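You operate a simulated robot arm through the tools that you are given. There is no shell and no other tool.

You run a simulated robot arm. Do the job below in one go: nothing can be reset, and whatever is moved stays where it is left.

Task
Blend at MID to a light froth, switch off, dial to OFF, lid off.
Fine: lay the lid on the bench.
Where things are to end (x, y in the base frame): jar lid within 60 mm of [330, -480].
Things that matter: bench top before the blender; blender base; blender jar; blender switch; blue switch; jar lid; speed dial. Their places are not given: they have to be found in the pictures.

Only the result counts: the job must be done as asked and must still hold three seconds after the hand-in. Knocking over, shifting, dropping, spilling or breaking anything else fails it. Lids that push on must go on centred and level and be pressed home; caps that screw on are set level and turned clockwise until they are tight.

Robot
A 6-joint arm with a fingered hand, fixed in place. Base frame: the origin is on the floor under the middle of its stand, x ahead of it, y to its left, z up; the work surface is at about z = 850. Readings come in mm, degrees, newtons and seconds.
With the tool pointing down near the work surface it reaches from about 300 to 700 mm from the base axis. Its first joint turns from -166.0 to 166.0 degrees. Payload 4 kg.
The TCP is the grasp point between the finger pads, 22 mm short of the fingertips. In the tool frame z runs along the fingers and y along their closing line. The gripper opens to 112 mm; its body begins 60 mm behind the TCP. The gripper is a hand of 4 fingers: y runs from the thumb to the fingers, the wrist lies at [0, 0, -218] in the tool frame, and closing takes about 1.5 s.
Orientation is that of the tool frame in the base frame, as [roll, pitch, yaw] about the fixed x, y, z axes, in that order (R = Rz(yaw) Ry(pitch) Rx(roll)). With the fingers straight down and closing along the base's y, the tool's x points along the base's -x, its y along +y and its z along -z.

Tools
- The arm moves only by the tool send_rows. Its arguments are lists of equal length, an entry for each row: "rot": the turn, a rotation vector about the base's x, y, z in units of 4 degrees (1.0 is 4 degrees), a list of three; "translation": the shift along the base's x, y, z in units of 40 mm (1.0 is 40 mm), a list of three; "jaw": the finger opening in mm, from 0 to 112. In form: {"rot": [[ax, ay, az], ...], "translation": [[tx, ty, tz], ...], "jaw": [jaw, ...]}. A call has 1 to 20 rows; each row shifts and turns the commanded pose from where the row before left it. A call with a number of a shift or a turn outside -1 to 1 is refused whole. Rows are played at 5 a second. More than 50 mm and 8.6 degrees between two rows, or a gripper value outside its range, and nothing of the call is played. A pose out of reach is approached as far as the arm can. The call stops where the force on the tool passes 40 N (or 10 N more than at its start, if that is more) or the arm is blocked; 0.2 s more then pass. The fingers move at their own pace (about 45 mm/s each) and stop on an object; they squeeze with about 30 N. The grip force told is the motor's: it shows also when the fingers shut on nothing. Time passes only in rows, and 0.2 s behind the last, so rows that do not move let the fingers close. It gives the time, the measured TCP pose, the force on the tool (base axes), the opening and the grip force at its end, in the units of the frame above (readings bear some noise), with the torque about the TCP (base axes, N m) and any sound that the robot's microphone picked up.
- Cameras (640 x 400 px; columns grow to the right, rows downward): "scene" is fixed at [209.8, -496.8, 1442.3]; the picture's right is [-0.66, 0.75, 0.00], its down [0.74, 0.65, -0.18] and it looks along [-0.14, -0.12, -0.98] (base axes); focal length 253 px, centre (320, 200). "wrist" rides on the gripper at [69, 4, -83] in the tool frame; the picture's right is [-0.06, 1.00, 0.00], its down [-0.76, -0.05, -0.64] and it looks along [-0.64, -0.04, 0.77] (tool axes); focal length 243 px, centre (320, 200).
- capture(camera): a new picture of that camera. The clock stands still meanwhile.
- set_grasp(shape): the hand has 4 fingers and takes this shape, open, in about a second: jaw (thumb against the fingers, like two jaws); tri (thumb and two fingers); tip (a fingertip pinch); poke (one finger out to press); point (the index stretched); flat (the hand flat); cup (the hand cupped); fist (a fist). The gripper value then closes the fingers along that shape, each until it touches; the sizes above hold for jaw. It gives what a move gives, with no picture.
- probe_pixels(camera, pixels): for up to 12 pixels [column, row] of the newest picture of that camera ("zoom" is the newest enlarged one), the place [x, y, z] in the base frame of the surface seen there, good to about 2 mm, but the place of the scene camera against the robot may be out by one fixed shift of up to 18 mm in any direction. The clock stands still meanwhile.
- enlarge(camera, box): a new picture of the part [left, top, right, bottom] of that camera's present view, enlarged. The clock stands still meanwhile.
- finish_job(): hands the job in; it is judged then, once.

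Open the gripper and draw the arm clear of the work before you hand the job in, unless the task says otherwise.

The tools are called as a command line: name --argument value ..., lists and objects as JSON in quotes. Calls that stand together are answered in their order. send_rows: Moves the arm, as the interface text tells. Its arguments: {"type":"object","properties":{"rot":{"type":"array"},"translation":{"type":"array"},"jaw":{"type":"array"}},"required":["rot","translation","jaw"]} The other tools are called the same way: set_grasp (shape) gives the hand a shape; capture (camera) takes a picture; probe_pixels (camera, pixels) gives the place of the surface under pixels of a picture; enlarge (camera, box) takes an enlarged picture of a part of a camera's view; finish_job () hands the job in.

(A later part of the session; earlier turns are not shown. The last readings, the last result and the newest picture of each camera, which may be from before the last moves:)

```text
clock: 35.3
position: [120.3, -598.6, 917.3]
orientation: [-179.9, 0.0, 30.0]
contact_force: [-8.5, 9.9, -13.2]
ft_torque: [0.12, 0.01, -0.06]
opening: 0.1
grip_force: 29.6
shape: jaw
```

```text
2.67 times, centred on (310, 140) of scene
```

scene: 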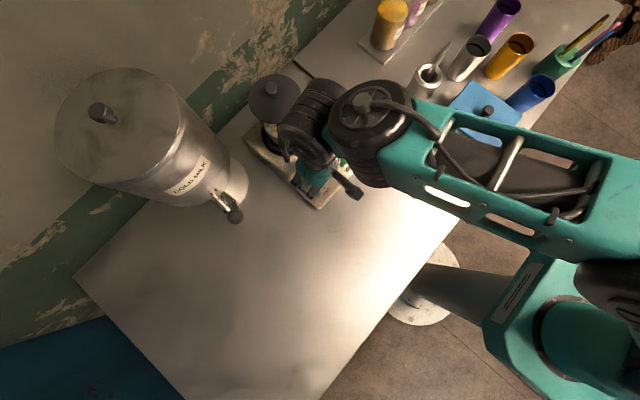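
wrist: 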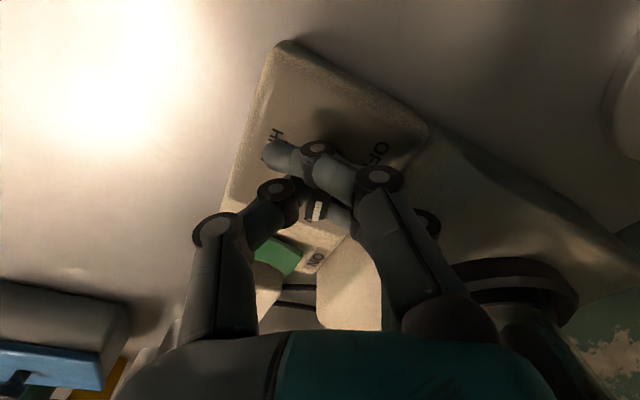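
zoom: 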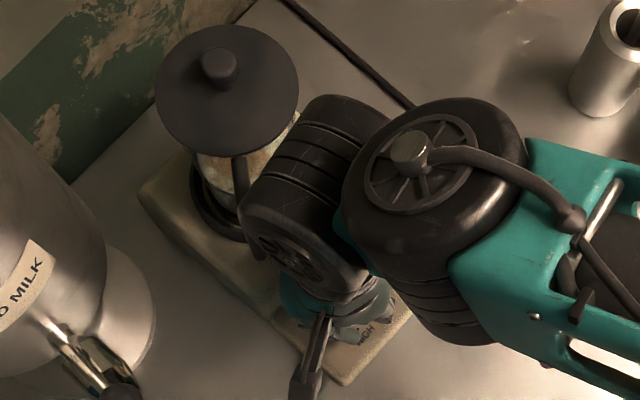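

The pointer's white mark stays between the fingers at (318,210), so the dial follows; forces are about 18 N. I'll turn the other 60° to MID.

send_rows --rot '[[0, 0, -1], [0, 0, -1], [0, 0, -1], [0, 0, -1], [0, 0, -1], [0, 0, -1], [0, 0, -1], [0, 0, -1], [0, 0, -1], [0, 0, -1], [0, 0, -1], [0, 0, -1], [0, 0, -1], [0, 0, -1], [0, 0, -1]]' --translation '[[0.0025, -0.007, 0], [0.0025, -0.007, 0], [0.0025, -0.007, 0], [0.0025, -0.007, 0], [0.0025, -0.007, 0], [0, -0.0075, 0], [0, -0.0075, 0], [0, -0.0075, 0], [0, -0.0075, 0], [0, -0.0075, 0], [-0.0025, -0.007, 0], [-0.0025, -0.007, 0], [-0.0025, -0.007, 0], [-0.0025, -0.007, 0], [-0.0025, -0.007, 0]]' --jaw '[3, 3, 3, 3, 3, 3, 3, 3, 3, 3, 3, 3, 3, 3, 3]'

capture --camera "wrist"

enlarge --camera "scene" --box '[240, 65, 380, 215]'

```text
clock: 38.5
position: [118.8, -603.3, 917.5]
orientation: [-179.9, 0.0, -30.0]
contact_force: [-3.2, 16.5, -10.2]
ft_torque: [0.17, 0.0, -0.08]
opening: 0.3
grip_force: 30.0
shape: jaw
```

```text
taken
```

wrist: 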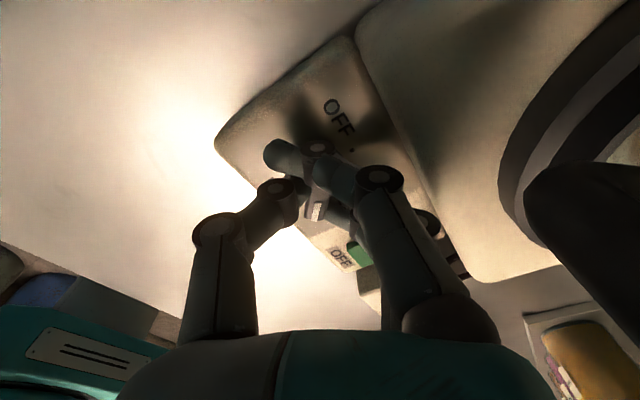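

```text
2.67 times, centred on (310, 140) of scene
```

zoom: 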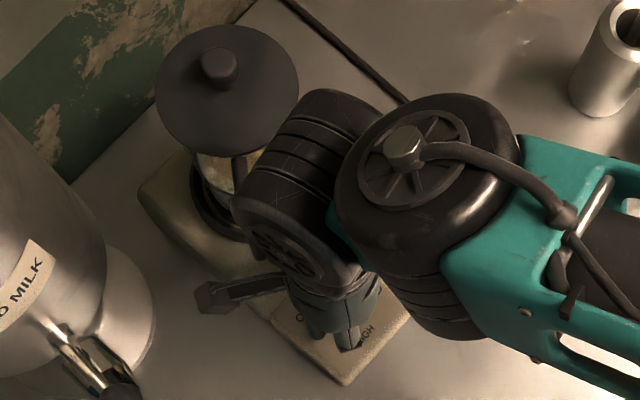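

The dial has turned with the hand to yaw -30 (OFF mark now bare at wrist (345,145)). I'll open only a little (to 28 mm) to stay off the jar's ring, then lift straight up.

send_rows --rot '[[0, 0, 0], [0, 0, 0], [0, 0, 0], [0, 0, 0], [0, 0, 0], [0, 0, 0], [0, 0, 0], [0, 0, 0], [0, 0, 0], [0, 0, 0], [0, 0, 0]]' --translation '[[0, 0, 0], [0, 0, 0], [0, 0, 0], [0, 0, 0], [0, 0, 0], [0, 0, 0.1], [0, 0, 0.2], [0, 0, 0.3], [0, 0, 0.5], [0, 0, 0.5], [0, 0, 0.5]]' --jaw '[28, 28, 28, 28, 28, 28, 28, 28, 28, 28, 28]'

capture --camera "wrist"

capture --camera "scene"

```text
clock: 40.9
position: [118.8, -601.8, 1003.2]
orientation: [180.0, -0.1, -29.9]
contact_force: [0.2, -0.2, 0.4]
ft_torque: [-0.01, -0.01, 0.0]
opening: 27.7
grip_force: 0.1
shape: jaw
```

```text
taken
```

wrist: 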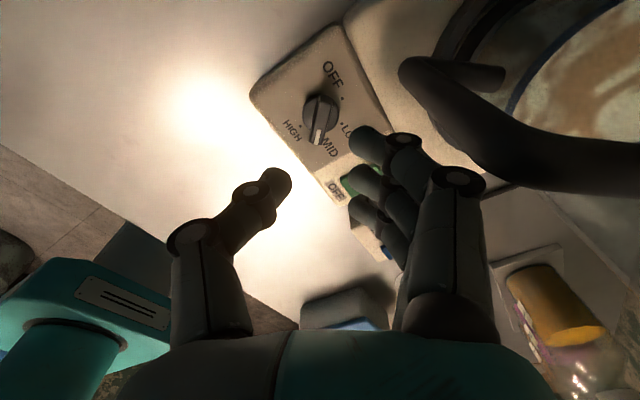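

```text
taken
```

scene: 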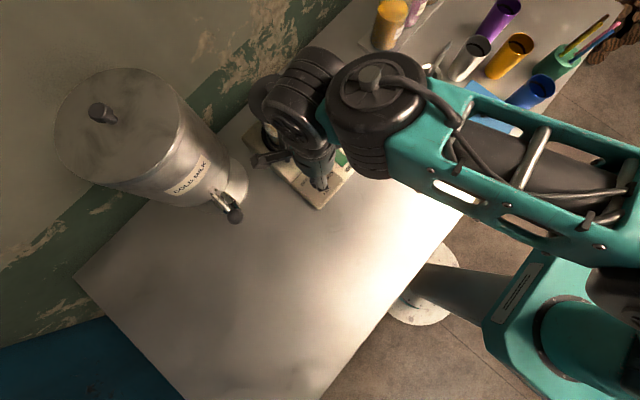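

The dial is released and turned; I'll enlarge the wrist view at (320,115) to see exactly where the pointer stands.

enlarge --camera "wrist" --box '[250, 30, 410, 210]'

```text
2.22 times, centred on (330, 120) of wrist
```

zoom: 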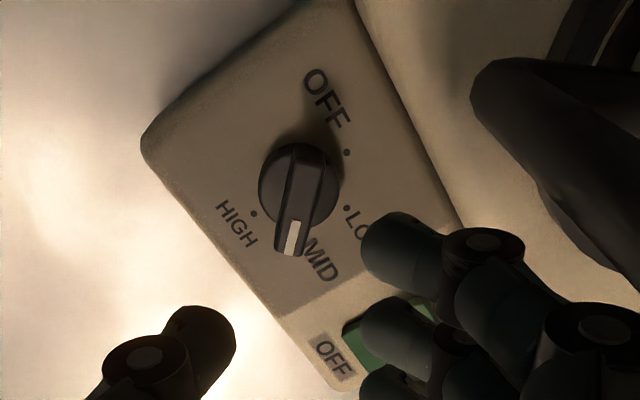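

The pointer is at MID (tip at (292,240) between the HIGH and LOW dots). Before turning back, I'll move away from the handle in +y and raise a little, then rotate to yaw 90.

send_rows --rot '[[0, 0, 0], [0, 0, 0], [0, 0, 0], [0, 0, 0], [0, 0, 1], [0, 0, 1], [0, 0, 1], [0, 0, 1], [0, 0, 1], [0, 0, 1], [0, 0, 1], [0, 0, 1], [0, 0, 1], [0, 0, 1], [0, 0, 1], [0, 0, 1], [0, 0, 1], [0, 0, 1], [0, 0, 1]]' --translation '[[0, 0.5, 0.1], [0, 0.5, 0.1], [0, 0.5, 0.1], [0, 0.5, 0.1], [-0.1, 0, 0], [-0.1, 0, 0], [-0.1, 0, 0], [-0.1, 0, 0], [-0.1, 0, 0], [-0.1, 0, 0], [-0.1, 0, 0], [-0.1, 0, 0], [-0.1, 0, 0], [-0.1, 0, 0], [-0.1, 0, 0], [-0.1, 0, 0], [-0.1, 0, 0], [-0.1, 0, 0], [-0.1, 0, 0]]' --jaw '[28, 28, 28, 28, 28, 28, 28, 28, 28, 28, 28, 28, 28, 28, 28, 28, 28, 28, 28]'

send_rows --rot '[[0, 0, 1], [0, 0, 1], [0, 0, 1], [0, 0, 1], [0, 0, 1], [0, 0, 1], [0, 0, 1], [0, 0, 1], [0, 0, 1], [0, 0, 1], [0, 0, 1], [0, 0, 1], [0, 0, 1], [0, 0, 1], [0, 0, 1]]' --translation '[[0, 0, 0], [0, 0, 0], [0, 0, 0], [0, 0, 0], [0, 0, 0], [0, 0, 0], [0, 0, 0], [0, 0, 0], [0, 0, 0], [0, 0, 0], [0, 0, 0], [0, 0, 0], [0, 0, 0], [0, 0, 0], [0, 0, 0]]' --jaw '[28, 28, 28, 28, 28, 28, 28, 28, 28, 28, 28, 28, 28, 28, 28]'

set_grasp --shape "poke"

capture --camera "wrist"

enlarge --camera "scene" --box '[230, 60, 410, 220]'

```text
clock: 44.9
position: [59.1, -524.0, 1018.2]
orientation: [-180.0, 0.0, 30.2]
contact_force: [-0.2, -0.4, 0.5]
ft_torque: [0.0, -0.02, 0.03]
opening: 27.7
grip_force: 0.1
shape: jaw
```

```text
clock: 48.1
position: [58.4, -523.0, 1017.0]
orientation: [180.0, 0.1, 90.1]
contact_force: [0.2, 0.0, 0.5]
ft_torque: [0.0, 0.03, 0.03]
opening: 27.8
grip_force: 0.1
shape: jaw
```

```text
clock: 49.0
position: [58.5, -523.2, 1017.5]
orientation: [180.0, 0.0, 90.1]
contact_force: [0.4, 0.0, 0.2]
ft_torque: [0.02, 0.03, 0.0]
opening: 0.0
grip_force: 0.0
shape: poke
```

```text
taken
```

wrist: 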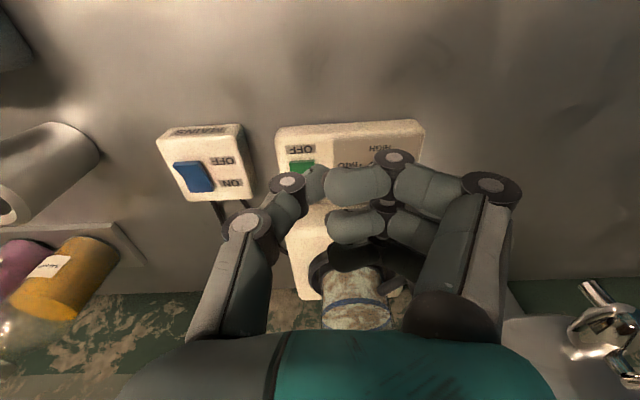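

```text
2.50 times, centred on (320, 140) of scene
```

zoom: 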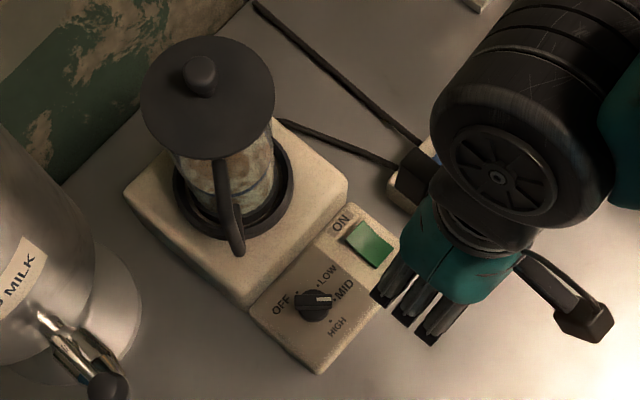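

The pointer now faces the MID word in the scene. I'll enlarge the dial to check the angle and probe the ridge ends.

enlarge --camera "scene" --box '[295, 160, 345, 210]'

```text
8.00 times, centred on (320, 185) of scene
```

zoom: 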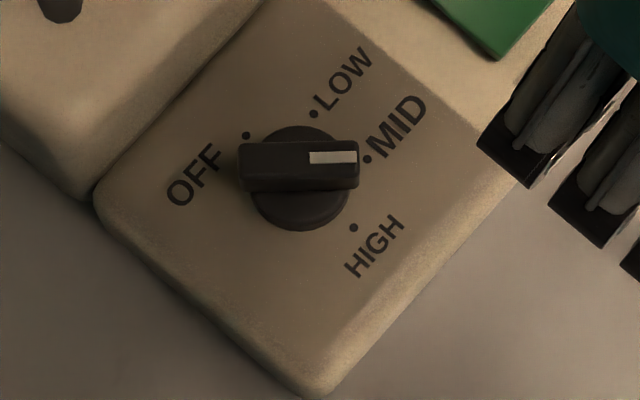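

The pointer lies level in the picture, while the MID dot direction from the dial's centre slopes up about 19°, so it has gone past MID toward HIGH. I'll probe the ridge to get the exact angle.

probe_pixels --camera "zoom" --pixels '[[246, 146], [246, 162], [350, 146], [350, 160], [312, 157], [354, 157], [300, 150], [247, 135], [313, 114], [366, 158], [353, 228], [275, 155]]'

```text
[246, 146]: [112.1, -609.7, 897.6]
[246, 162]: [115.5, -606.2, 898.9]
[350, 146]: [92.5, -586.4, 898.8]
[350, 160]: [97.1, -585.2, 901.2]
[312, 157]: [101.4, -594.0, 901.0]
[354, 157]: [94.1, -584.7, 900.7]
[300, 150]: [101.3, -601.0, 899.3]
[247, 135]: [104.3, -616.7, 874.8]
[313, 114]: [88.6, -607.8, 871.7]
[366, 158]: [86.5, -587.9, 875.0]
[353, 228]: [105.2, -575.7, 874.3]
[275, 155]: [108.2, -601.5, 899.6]
```

The pointer stands at about 130° where MID is 150° (OFF 270°, HIGH 90°): the off-centre grip let it slip about 20° too far. I'll go back with the jaw at yaw 130, centred on the dial axis, and bring it 20° back.

set_grasp --shape "jaw"

send_rows --rot '[[0, 0, 1], [0, 0, 1], [0, 0, 1], [0, 0, 1], [0, 0, 1], [0, 0, 1], [0, 0, 1], [0, 0, 1], [0, 0, 1], [0, 0, 1], [0, 0, 0]]' --translation '[[0.14, -0.19, 0], [0.14, -0.19, 0], [0.14, -0.19, 0], [0.14, -0.19, 0], [0.14, -0.19, 0], [0.14, -0.19, -0.28], [0.14, -0.19, -0.28], [0.14, -0.19, -0.28], [0.14, -0.19, -0.28], [0.14, -0.19, -0.28], [0, 0, 0]]' --jaw '[44, 44, 44, 44, 44, 44, 44, 44, 44, 44, 44]'

capture --camera "wrist"

```text
clock: 49.9
position: [59.3, -521.9, 1018.3]
orientation: [179.9, 0.0, 90.1]
contact_force: [0.4, -0.3, 0.3]
ft_torque: [0.02, 0.01, 0.0]
opening: 111.7
grip_force: 0.0
shape: jaw
```

```text
clock: 52.3
position: [116.6, -599.2, 961.6]
orientation: [179.9, 0.1, 130.2]
contact_force: [0.2, -0.8, -0.6]
ft_torque: [0.04, -0.01, 0.0]
opening: 44.8
grip_force: 0.0
shape: jaw
```

```text
taken
```

wrist: 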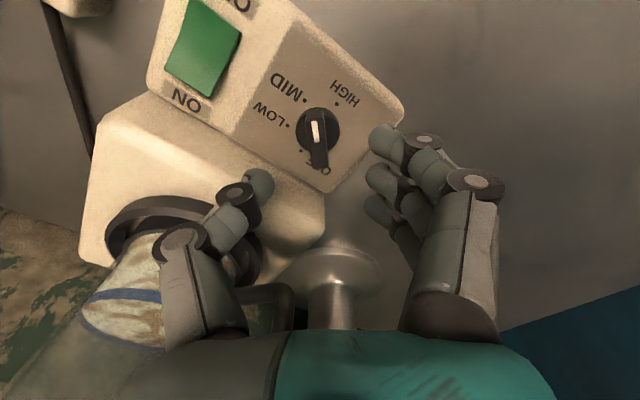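

The ridge at (318,145) lies along the hand's axis, midway between thumb and fingers. I'll descend to z≈917.

send_rows --rot '[[0, 0, 0], [0, 0, 0], [0, 0, 0], [0, 0, 0], [0, 0, 0], [0, 0, 0], [0, 0, 0]]' --translation '[[0, -0.02, -0.18], [0, 0, -0.18], [0, 0, -0.18], [0, 0, -0.18], [0, 0, -0.18], [0, 0, -0.2], [0, 0, 0]]' --jaw '[44, 44, 44, 44, 44, 44, 44]'

capture --camera "wrist"

```text
clock: 53.9
position: [114.9, -600.0, 918.2]
orientation: [-179.9, 0.0, 130.1]
contact_force: [0.1, 0.1, 0.0]
ft_torque: [0.04, 0.0, 0.03]
opening: 44.7
grip_force: 0.2
shape: jaw
```

```text
taken
```

wrist: 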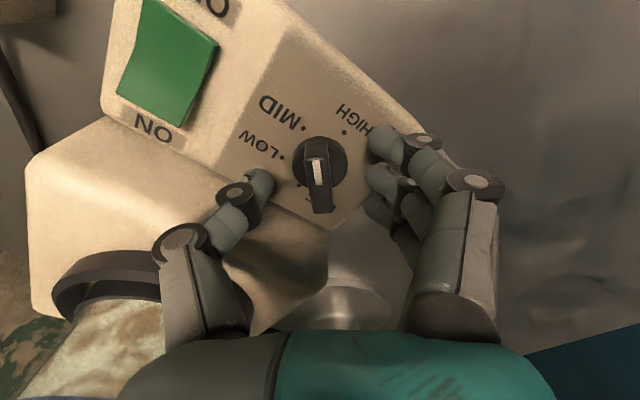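

Thumb (260,185) and middle finger (380,180) flank the ridge's centre (318,176). I'll close on it.

send_rows --rot '[[0, 0, 0], [0, 0, 0], [0, 0, 0], [0, 0, 0], [0, 0, 0], [0, 0, 0]]' --translation '[[0, 0, 0], [0, 0, 0], [0, 0, 0], [0, 0, 0], [0, 0, 0], [0, 0, 0]]' --jaw '[5, 5, 5, 5, 5, 5]'

capture --camera "wrist"

```text
clock: 55.3
position: [115.5, -600.2, 917.4]
orientation: [-180.0, 0.0, 130.1]
contact_force: [2.0, -0.9, -3.9]
ft_torque: [0.0, -0.09, 0.0]
opening: 5.4
grip_force: 29.7
shape: jaw
```

```text
taken
```

wrist: 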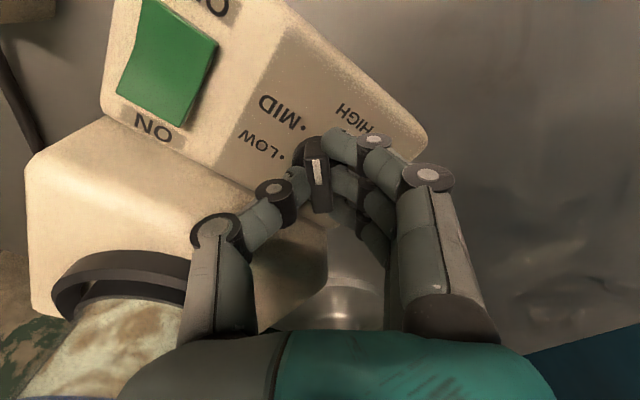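

All three fingers lie flat on the ridge now, aligned with the hand. I'll turn counter-clockwise 20° to set it at MID.

send_rows --rot '[[0, 0, 1], [0, 0, 1], [0, 0, 1], [0, 0, 1], [0, 0, 1], [0, 0, 0]]' --translation '[[0, 0, 0], [0, 0, 0], [0, 0, 0], [0, 0, 0], [0, 0, 0], [0, 0, 0]]' --jaw '[5, 5, 5, 5, 5, 5]'

capture --camera "wrist"

```text
clock: 56.7
position: [114.1, -600.2, 918.3]
orientation: [179.9, 0.1, 150.1]
contact_force: [0.1, -3.0, 1.0]
ft_torque: [0.01, -0.02, -0.03]
opening: 5.2
grip_force: 29.7
shape: jaw
```

```text
taken
```

wrist: 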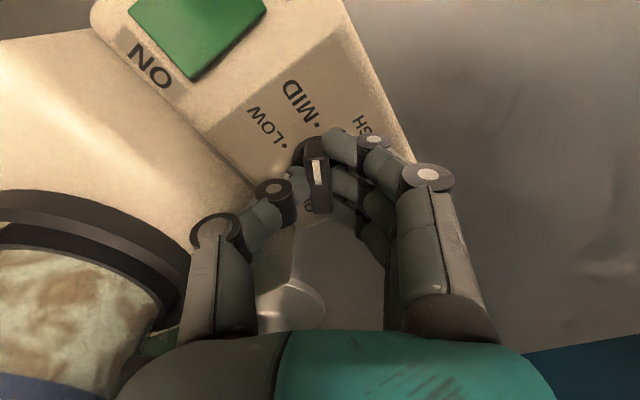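

The MID dot (317,126) sits right ahead of the pointer. I'll open, lift 45 mm, and check the dial again.

send_rows --rot '[[0, 0, 0], [0, 0, 0], [0, 0, 0], [0, 0, 0], [0, 0, 0], [0, 0, 0], [0, 0, 0], [0, 0, 0], [0, 0, 0], [0, 0, 0]]' --translation '[[0, 0, 0], [0, 0, 0], [0, 0, 0], [0, 0, 0], [0, 0, 0.1], [0, 0, 0.2], [0, 0, 0.3], [0, 0, 0.3], [0, 0, 0.3], [0, 0, 0]]' --jaw '[36, 36, 36, 36, 36, 36, 36, 36, 36, 36]'

enlarge --camera "wrist" --box '[200, 60, 420, 220]'

```text
clock: 58.9
position: [115.0, -600.8, 965.8]
orientation: [-180.0, 0.0, 150.2]
contact_force: [0.5, 0.6, -0.6]
ft_torque: [0.01, -0.01, -0.03]
opening: 35.4
grip_force: 0.0
shape: jaw
```

```text
2.50 times, centred on (310, 140) of wrist
```

zoom: 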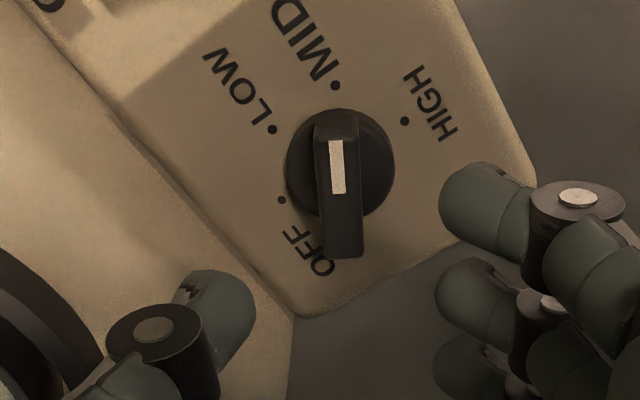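

The pointer now stands exactly at the MID dot (335,85 in the zoom). I'll back off up and to the robot side, turn to yaw 90 and take the "poke" shape for the switch.

send_rows --rot '[[0, 0, 0], [0, 0, 0], [0, 0, -1], [0, 0, -1], [0, 0, -1], [0, 0, -1], [0, 0, -1], [0, 0, -1], [0, 0, -1], [0, 0, -1], [0, 0, -1], [0, 0, -1], [0, 0, -1], [0, 0, -1], [0, 0, -1], [0, 0, -1], [0, 0, -1]]' --translation '[[0, 0.4, 0.5], [0, 0.4, 0.35], [-0.13, 0, 0], [-0.13, 0, 0], [-0.13, 0, 0], [-0.13, 0, 0], [-0.13, 0, 0], [-0.13, 0, 0], [-0.13, 0, 0], [-0.13, 0, 0], [-0.13, 0, 0], [-0.13, 0, 0], [-0.13, 0, 0], [-0.13, 0, 0], [-0.13, 0, 0], [-0.13, 0, 0], [-0.13, 0, 0]]' --jaw '[36, 36, 36, 36, 36, 36, 36, 36, 36, 36, 36, 36, 36, 36, 36, 36, 36]'

set_grasp --shape "poke"

enlarge --camera "wrist" --box '[200, 80, 460, 240]'

enlarge --camera "scene" --box '[230, 60, 410, 220]'

```text
clock: 62.5
position: [37.9, -568.2, 1000.6]
orientation: [179.9, 0.0, 90.0]
contact_force: [0.0, 0.2, 0.0]
ft_torque: [-0.03, 0.0, 0.02]
opening: 35.8
grip_force: 0.1
shape: jaw
```

```text
clock: 63.4
position: [37.1, -568.3, 1000.3]
orientation: [-180.0, 0.0, 90.1]
contact_force: [-0.1, 0.5, -0.3]
ft_torque: [0.01, 0.02, -0.01]
opening: 0.1
grip_force: 0.0
shape: poke
```

```text
2.46 times, centred on (330, 160) of wrist
```

zoom: 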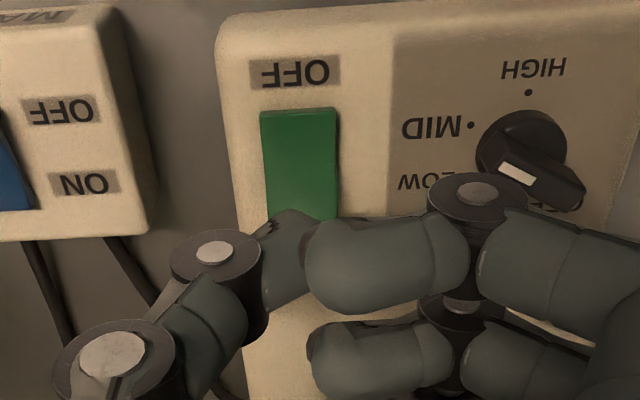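

```text
2.50 times, centred on (320, 140) of scene
```

zoom: 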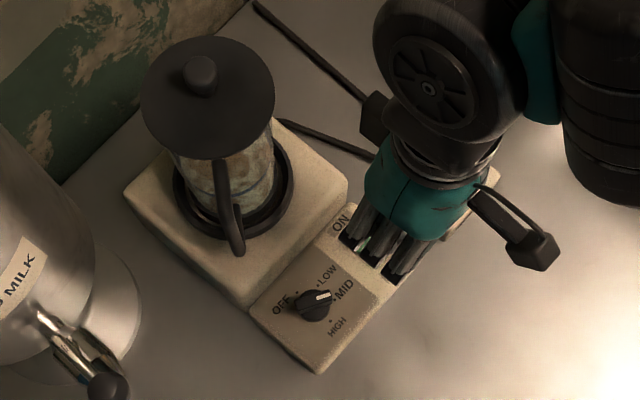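

The thumb's tip shows at zoom (295,215) just over the rocker. I'll probe it to know the tip's offset from the TCP.

enlarge --camera "wrist" --box '[260, 130, 380, 220]'

probe_pixels --camera "wrist" --pixels '[[315, 166], [318, 168], [322, 170], [312, 172], [320, 176], [328, 178], [345, 172], [375, 155], [310, 115], [330, 120], [317, 140]]'

```text
4.44 times, centred on (320, 175) of wrist
```

zoom: 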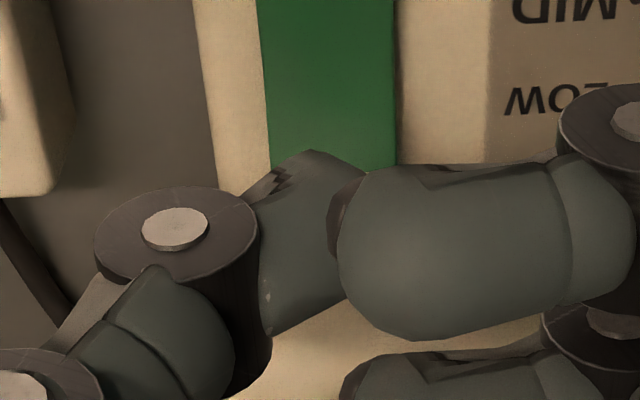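

```text
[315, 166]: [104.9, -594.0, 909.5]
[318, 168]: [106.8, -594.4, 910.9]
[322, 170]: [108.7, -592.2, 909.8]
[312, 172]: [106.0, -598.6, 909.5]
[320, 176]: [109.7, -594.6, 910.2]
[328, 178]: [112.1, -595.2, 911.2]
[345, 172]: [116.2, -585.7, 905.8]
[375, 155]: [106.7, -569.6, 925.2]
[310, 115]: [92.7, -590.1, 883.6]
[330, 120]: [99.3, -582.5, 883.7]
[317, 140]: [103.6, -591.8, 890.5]
```

Those probes used an older wrist picture, so I'll probe in the newest zoom instead: the thumb tip is at (320,160).

probe_pixels --camera "zoom" --pixels '[[315, 155], [300, 165], [335, 168], [320, 190], [300, 250], [280, 320], [420, 180], [600, 100], [450, 320], [330, 60], [380, 150], [275, 150]]'

```text
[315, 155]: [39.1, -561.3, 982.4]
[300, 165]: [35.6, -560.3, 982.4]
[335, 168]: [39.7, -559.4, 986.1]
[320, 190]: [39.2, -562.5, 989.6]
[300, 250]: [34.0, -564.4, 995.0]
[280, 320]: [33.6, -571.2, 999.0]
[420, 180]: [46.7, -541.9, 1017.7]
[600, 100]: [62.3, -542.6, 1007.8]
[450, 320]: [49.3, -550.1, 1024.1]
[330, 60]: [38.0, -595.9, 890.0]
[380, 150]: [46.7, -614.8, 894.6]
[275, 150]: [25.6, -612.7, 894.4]
```

The thumb tip is about 20 mm below the TCP, on the tool axis. I'll go over the ON end, at (37,-613), with the tip about 10 mm above the rocker.

send_rows --rot '[[0, 0, 0], [0, 0, 0], [0, 0, 0], [0, 0, 0], [0, 0, 0], [0, 0, 0], [0, 0, 0]]' --translation '[[0, -0.37, -0.2], [0, -0.37, -0.3], [0, -0.37, -0.3], [0, 0, -0.3], [0, 0, -0.4], [0, 0, -0.37], [0, 0, 0]]' --jaw '[0, 0, 0, 0, 0, 0, 0]'

capture --camera "wrist"

enlarge --camera "scene" --box '[230, 60, 410, 220]'

```text
clock: 65.0
position: [37.4, -613.3, 925.4]
orientation: [180.0, 0.1, 90.0]
contact_force: [0.4, 0.5, -0.2]
ft_torque: [-0.01, 0.0, 0.05]
opening: 0.0
grip_force: 23.4
shape: jaw
```

```text
taken
```

wrist: 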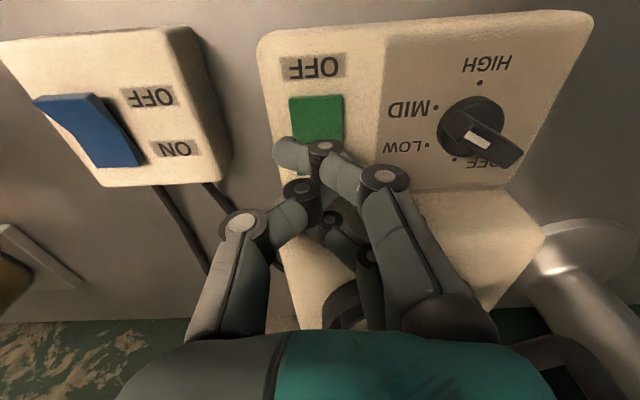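

```text
2.50 times, centred on (320, 140) of scene
```

zoom: 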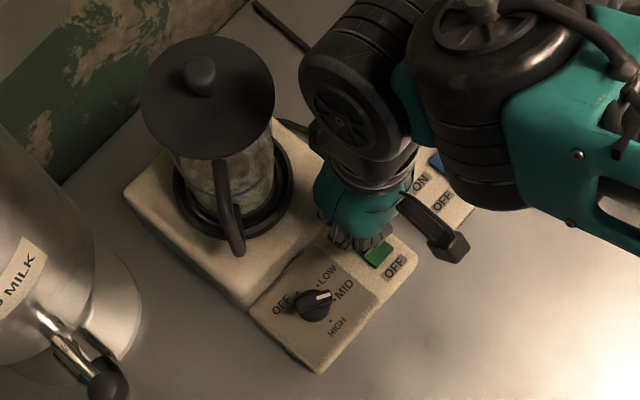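

The shape went back to "jaw" when rows commanded the value 0, so the fingers are now a closed row, unsuitable for the press. I'll rise 35 mm, retake "poke" and test which gripper value keeps it.

send_rows --rot '[[0, 0, 0], [0, 0, 0], [0, 0, 0], [0, 0, 0]]' --translation '[[0, 0.25, 0.3], [0, 0.25, 0.3], [0, 0.25, 0.3], [0, 0.25, 0.3]]' --jaw '[0, 0, 0, 0]'

set_grasp --shape "poke"

send_rows --rot '[[0, 0, 0], [0, 0, 0]]' --translation '[[0, 0, 0], [0, 0, 0]]' --jaw '[112, 112]'

capture --camera "wrist"

```text
clock: 66.0
position: [36.9, -572.8, 972.2]
orientation: [-180.0, 0.0, 90.1]
contact_force: [0.7, 0.3, -0.8]
ft_torque: [0.01, 0.0, -0.02]
opening: 0.1
grip_force: 30.3
shape: jaw
```

```text
clock: 66.9
position: [36.9, -572.4, 974.8]
orientation: [-180.0, 0.1, 90.2]
contact_force: [0.0, -0.5, 0.3]
ft_torque: [-0.02, -0.02, -0.01]
opening: 0.1
grip_force: 0.0
shape: poke
```

```text
clock: 67.5
position: [36.7, -572.4, 973.1]
orientation: [180.0, 0.0, 90.1]
contact_force: [0.0, 0.0, -0.3]
ft_torque: [-0.01, -0.02, -0.02]
opening: 0.0
grip_force: 0.0
shape: poke
```

```text
taken
```

wrist: 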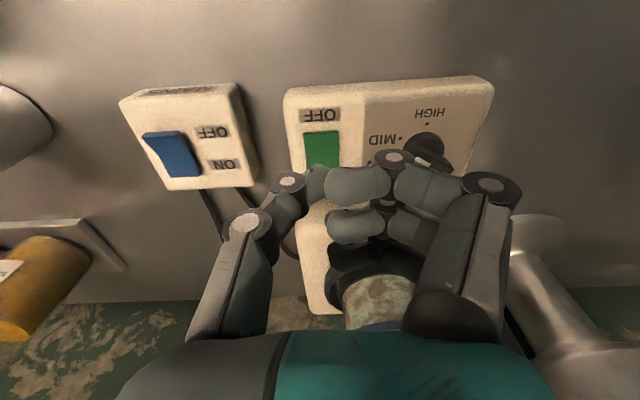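

With value 112 the "poke" shape holds. I'll go over the ON end again, with the tip about 10 mm above it.

send_rows --rot '[[0, 0, 0], [0, 0, 0], [0, 0, 0], [0, 0, 0], [0, 0, 0]]' --translation '[[0, -0.33, -0.1], [0, -0.33, -0.2], [0, -0.35, -0.3], [0, 0, -0.35], [0, 0, -0.25]]' --jaw '[112, 112, 112, 112, 112]'

capture --camera "wrist"

enlarge --camera "scene" --box '[230, 60, 410, 220]'

```text
clock: 68.7
position: [37.0, -612.2, 924.9]
orientation: [-180.0, 0.1, 90.0]
contact_force: [-0.3, -1.0, -0.4]
ft_torque: [0.03, -0.03, 0.01]
opening: 0.1
grip_force: 0.0
shape: poke
```

```text
taken
```

wrist: 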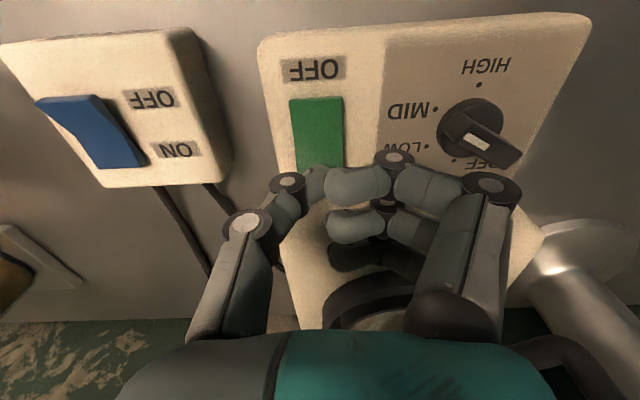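

```text
2.50 times, centred on (320, 140) of scene
```

zoom: 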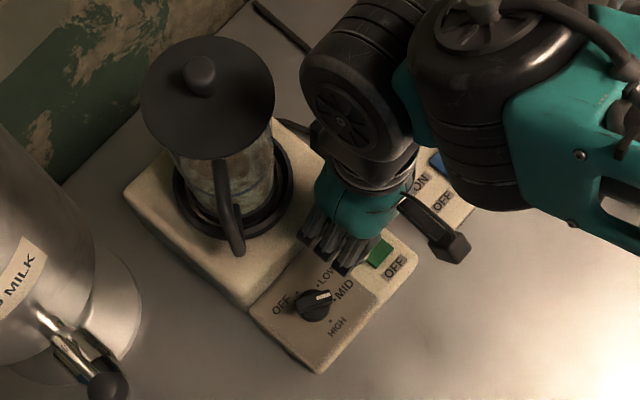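

The thumb tip is over the ON end. I'll press down about 18 mm (contact expected near 916), lift, and move over to hover above the OFF end in the same call, so it's ready to switch off.

send_rows --rot '[[0, 0, 0], [0, 0, 0], [0, 0, 0], [0, 0, 0], [0, 0, 0], [0, 0, 0], [0, 0, 0], [0, 0, 0], [0, 0, 0]]' --translation '[[0, 0, -0.12], [0, 0, -0.12], [0, 0, -0.1], [0, 0, -0.1], [0, 0, 0.1], [0, 0, 0.2], [0, 0.2, 0.14], [0, 0.25, 0], [0, 0.2, 0]]' --jaw '[112, 112, 112, 112, 112, 112, 112, 112, 112]'

capture --camera "wrist"

enlarge --camera "scene" --box '[230, 60, 410, 220]'

```text
clock: 70.7
position: [36.8, -586.7, 925.0]
orientation: [180.0, 0.0, 90.1]
contact_force: [0.3, -0.3, 1.1]
ft_torque: [0.01, -0.02, -0.01]
opening: 0.0
grip_force: 0.0
shape: poke
```

```text
taken
```

wrist: 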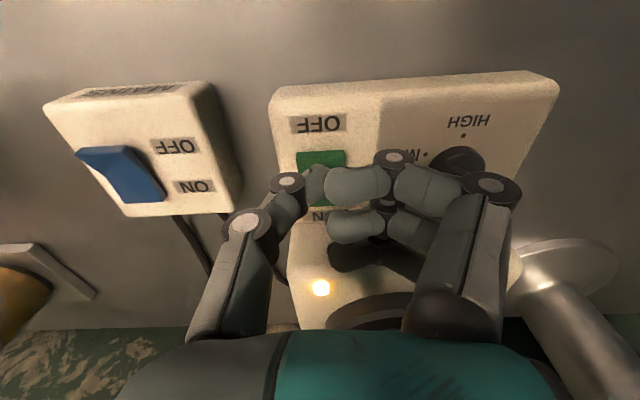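

```text
2.50 times, centred on (320, 140) of scene
```

zoom: 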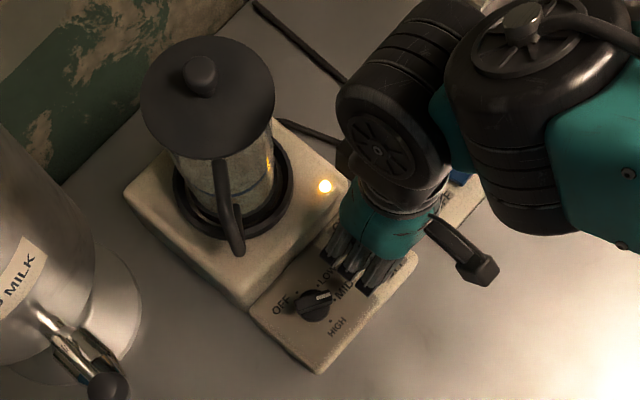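

The lamp at (325,185) is lit, so the switch is on. I'll look closely at the jar's contents.

enlarge --camera "scene" --box '[260, 95, 320, 165]'

send_rows --rot '[[0, 0, 0], [0, 0, 0]]' --translation '[[0, 0, 0], [0, 0, 0]]' --jaw '[112, 112]'

enlarge --camera "scene" --box '[260, 95, 320, 165]'

```text
5.71 times, centred on (290, 130) of scene
```

zoom: 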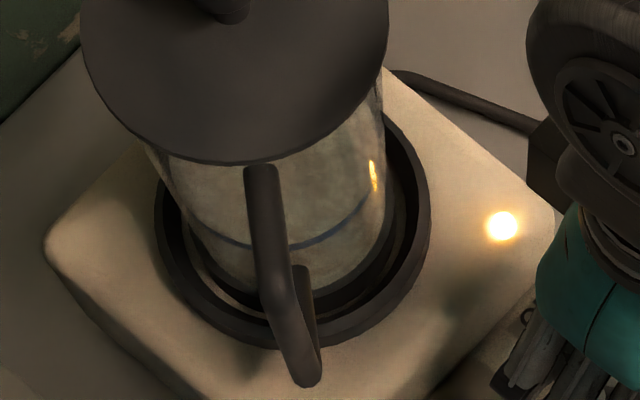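

```text
clock: 71.3
position: [36.2, -586.2, 925.1]
orientation: [179.9, -0.1, 90.0]
contact_force: [0.4, -0.7, -0.3]
ft_torque: [0.0, 0.0, -0.03]
opening: 0.0
grip_force: 0.1
shape: poke
```

```text
5.71 times, centred on (290, 130) of scene
```

zoom: 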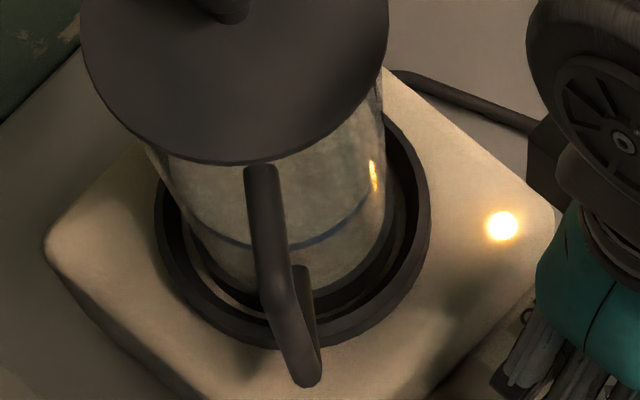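

The streaky contents have already become uniform, but no froth layer shows yet. I'll wait in short steps and compare.

send_rows --rot '[[0, 0, 0], [0, 0, 0], [0, 0, 0]]' --translation '[[0, 0, 0], [0, 0, 0], [0, 0, 0]]' --jaw '[112, 112, 112]'

enlarge --camera "scene" --box '[260, 95, 320, 165]'

capture --camera "wrist"

```text
clock: 72.1
position: [37.1, -586.0, 924.4]
orientation: [180.0, 0.0, 90.1]
contact_force: [0.5, 0.3, -0.6]
ft_torque: [0.01, -0.01, 0.0]
opening: 0.0
grip_force: 0.1
shape: poke
```

```text
5.71 times, centred on (290, 130) of scene
```

zoom: 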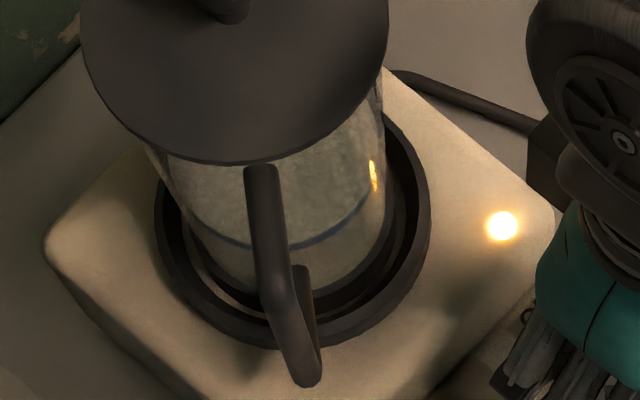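

```text
taken
```

wrist: 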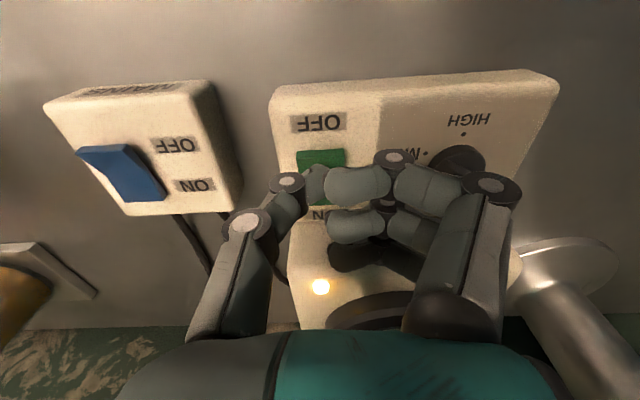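

The surface is turning slightly paler and finely speckled. I'll zoom further into the jar and continue in short steps.

enlarge --camera "scene" --box '[270, 115, 305, 150]'

send_rows --rot '[[0, 0, 0], [0, 0, 0], [0, 0, 0]]' --translation '[[0, 0, 0], [0, 0, 0], [0, 0, 0]]' --jaw '[112, 112, 112]'

enlarge --camera "scene" --box '[270, 115, 305, 150]'

```text
11.43 times, centred on (288, 132) of scene
```

zoom: 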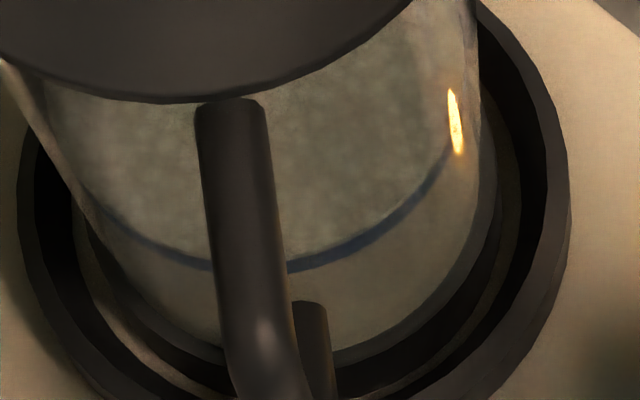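

```text
clock: 72.9
position: [37.6, -587.2, 924.7]
orientation: [-180.0, 0.0, 90.1]
contact_force: [-0.1, 0.6, 0.1]
ft_torque: [0.01, -0.01, -0.02]
opening: 0.2
grip_force: 0.0
shape: poke
```

```text
11.43 times, centred on (288, 132) of scene
```

zoom: 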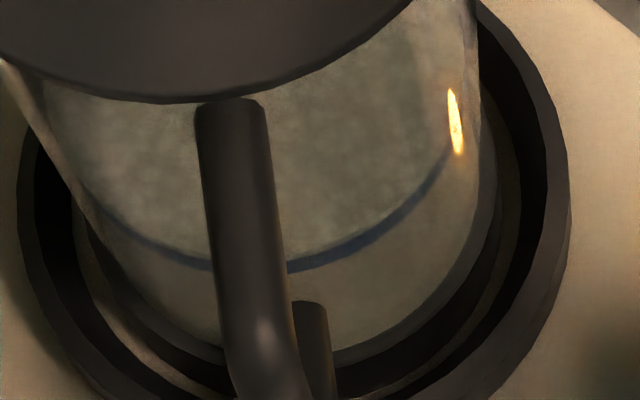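

Only a slow change so far (about 3 s of blending). I'll keep waiting in steps of 0.8 s.

send_rows --rot '[[0, 0, 0], [0, 0, 0], [0, 0, 0]]' --translation '[[0, 0, 0], [0, 0, 0], [0, 0, 0]]' --jaw '[112, 112, 112]'

enlarge --camera "scene" --box '[270, 115, 305, 150]'

send_rows --rot '[[0, 0, 0], [0, 0, 0], [0, 0, 0]]' --translation '[[0, 0, 0], [0, 0, 0], [0, 0, 0]]' --jaw '[112, 112, 112]'

enlarge --camera "scene" --box '[270, 115, 305, 150]'

```text
clock: 73.7
position: [36.1, -586.8, 926.2]
orientation: [-179.9, 0.0, 90.0]
contact_force: [-0.2, 0.1, -0.4]
ft_torque: [0.0, -0.01, 0.03]
opening: 0.0
grip_force: 0.1
shape: poke
```

```text
11.43 times, centred on (288, 132) of scene
```

zoom: 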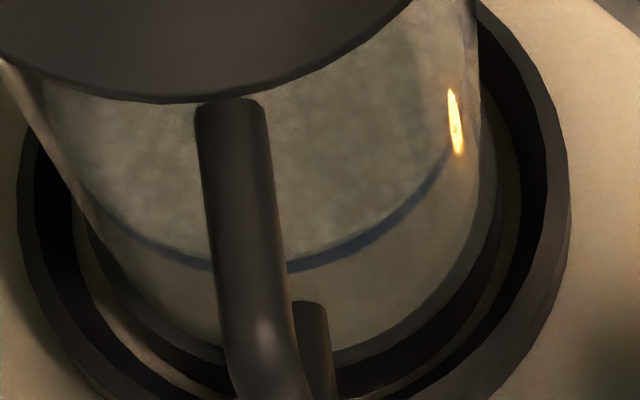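

```text
clock: 74.5
position: [37.3, -586.5, 924.4]
orientation: [-179.9, 0.0, 90.1]
contact_force: [0.2, -0.8, -0.6]
ft_torque: [-0.01, -0.04, 0.01]
opening: 0.0
grip_force: 0.0
shape: poke
```

```text
11.43 times, centred on (288, 132) of scene
```

zoom: 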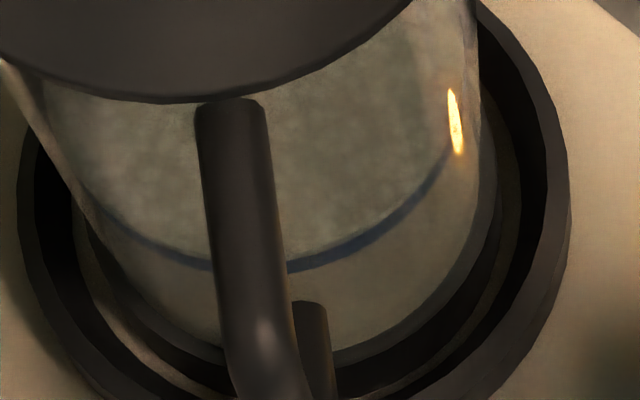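

The texture moves but the level doesn't obviously change. I'll probe points on the contents to measure its surface height (the clock stands still).

probe_pixels --camera "zoom" --pixels '[[340, 120], [340, 160], [340, 200], [340, 240], [340, 290], [130, 130], [130, 180], [150, 220], [150, 260], [400, 80], [400, 130], [110, 100]]'

enlarge --camera "scene" --box '[260, 95, 320, 165]'

```text
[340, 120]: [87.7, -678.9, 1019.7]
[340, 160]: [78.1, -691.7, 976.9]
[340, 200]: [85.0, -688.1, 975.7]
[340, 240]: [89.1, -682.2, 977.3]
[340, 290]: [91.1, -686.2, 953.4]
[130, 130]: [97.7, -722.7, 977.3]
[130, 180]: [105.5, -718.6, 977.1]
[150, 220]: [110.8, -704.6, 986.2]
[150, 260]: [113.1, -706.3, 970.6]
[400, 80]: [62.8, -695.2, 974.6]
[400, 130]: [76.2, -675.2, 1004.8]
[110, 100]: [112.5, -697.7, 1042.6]
```

```text
5.71 times, centred on (290, 130) of scene
```

zoom: 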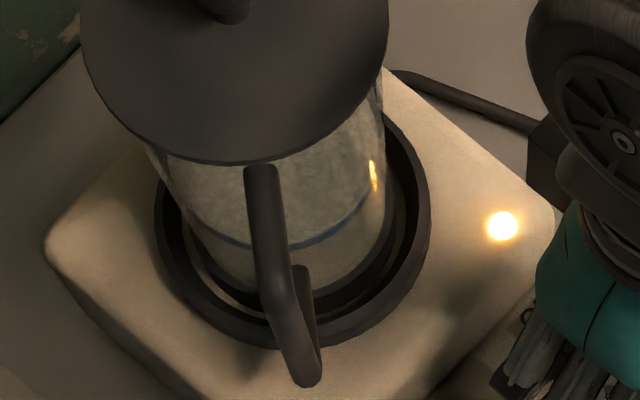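

The contents' surface stands at z≈977 (scene frame), about at the blue line. I'll wait another 0.8 s and measure again.

send_rows --rot '[[0, 0, 0], [0, 0, 0], [0, 0, 0]]' --translation '[[0, 0, 0], [0, 0, 0], [0, 0, 0]]' --jaw '[112, 112, 112]'

enlarge --camera "scene" --box '[270, 115, 305, 150]'

probe_pixels --camera "zoom" --pixels '[[340, 140], [340, 160], [340, 180], [340, 200], [340, 220], [340, 240], [130, 130], [130, 150], [130, 180], [320, 200], [370, 180], [160, 160]]'

```text
clock: 75.3
position: [36.5, -586.7, 925.1]
orientation: [180.0, 0.0, 90.1]
contact_force: [0.1, -0.2, 0.4]
ft_torque: [0.01, 0.0, 0.01]
opening: 0.1
grip_force: 0.0
shape: poke
```

```text
11.43 times, centred on (288, 132) of scene
```

zoom: 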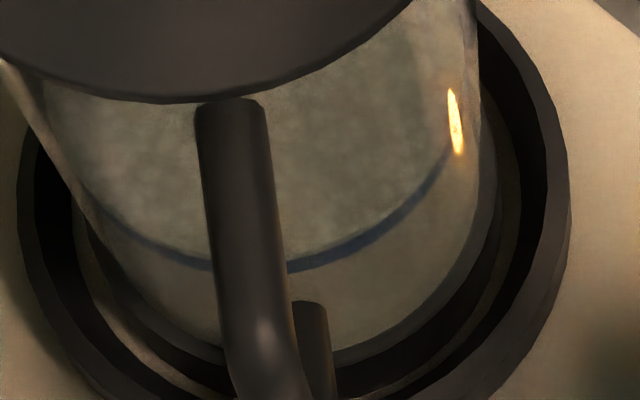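

```text
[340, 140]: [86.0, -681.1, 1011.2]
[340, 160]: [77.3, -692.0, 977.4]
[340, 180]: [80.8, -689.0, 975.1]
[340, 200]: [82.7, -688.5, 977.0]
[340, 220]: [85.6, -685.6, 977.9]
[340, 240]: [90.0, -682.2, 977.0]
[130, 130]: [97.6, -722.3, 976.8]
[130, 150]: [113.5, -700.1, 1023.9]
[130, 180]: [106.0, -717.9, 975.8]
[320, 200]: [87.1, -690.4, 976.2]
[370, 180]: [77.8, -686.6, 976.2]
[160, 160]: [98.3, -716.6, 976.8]
```

The level is steady at 977 and the texture only shimmers. I'll continue with 1 s steps, watching for a pale froth layer.

send_rows --rot '[[0, 0, 0], [0, 0, 0], [0, 0, 0], [0, 0, 0]]' --translation '[[0, 0, 0], [0, 0, 0], [0, 0, 0], [0, 0, 0]]' --jaw '[112, 112, 112, 112]'

enlarge --camera "scene" --box '[270, 115, 305, 150]'

enlarge --camera "scene" --box '[230, 60, 410, 220]'

```text
clock: 76.3
position: [36.7, -587.2, 924.7]
orientation: [180.0, 0.0, 90.1]
contact_force: [-1.0, 0.3, 0.4]
ft_torque: [0.01, -0.02, 0.02]
opening: 0.3
grip_force: 0.1
shape: poke
```

```text
11.43 times, centred on (288, 132) of scene
```

zoom: 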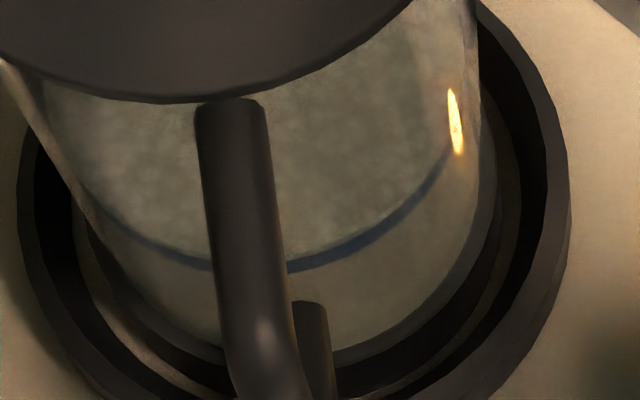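

```text
2.50 times, centred on (320, 140) of scene
```

zoom: 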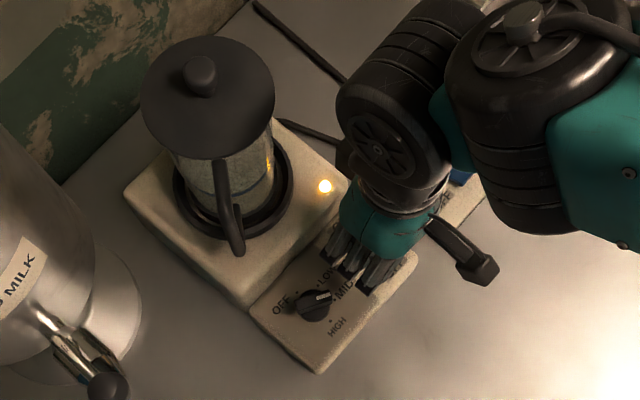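

Still no clear change after about 6.5 s of blending. I'll take another 1 s step and look again.

send_rows --rot '[[0, 0, 0], [0, 0, 0], [0, 0, 0], [0, 0, 0]]' --translation '[[0, 0, 0], [0, 0, 0], [0, 0, 0], [0, 0, 0]]' --jaw '[112, 112, 112, 112]'

enlarge --camera "scene" --box '[270, 115, 305, 150]'

probe_pixels --camera "zoom" --pixels '[[340, 160], [340, 180], [340, 200], [340, 220], [340, 240], [340, 250], [340, 258], [340, 270], [340, 300], [130, 180], [320, 200], [160, 160]]'

```text
clock: 77.3
position: [36.8, -587.7, 924.9]
orientation: [179.9, -0.1, 90.2]
contact_force: [-0.5, 0.4, -0.1]
ft_torque: [-0.01, 0.05, -0.03]
opening: 0.1
grip_force: 0.0
shape: poke
```

```text
11.43 times, centred on (288, 132) of scene
```

zoom: 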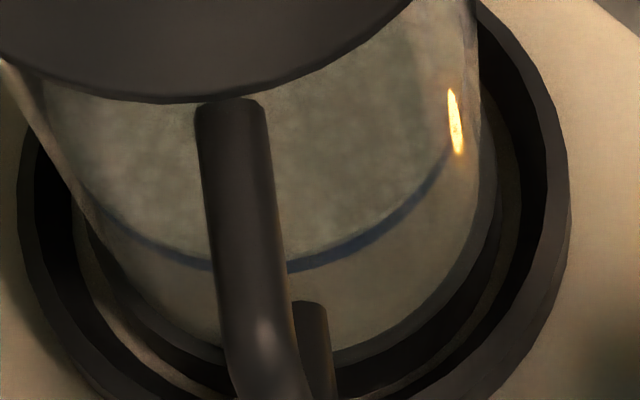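

```text
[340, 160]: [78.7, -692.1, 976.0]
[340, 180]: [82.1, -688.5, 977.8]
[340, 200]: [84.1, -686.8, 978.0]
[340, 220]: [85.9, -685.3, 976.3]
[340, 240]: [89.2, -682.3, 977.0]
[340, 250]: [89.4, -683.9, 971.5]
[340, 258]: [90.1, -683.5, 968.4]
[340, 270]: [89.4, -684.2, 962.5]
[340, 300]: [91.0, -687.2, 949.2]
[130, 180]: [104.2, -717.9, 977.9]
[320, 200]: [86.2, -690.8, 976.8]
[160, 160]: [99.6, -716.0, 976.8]
```

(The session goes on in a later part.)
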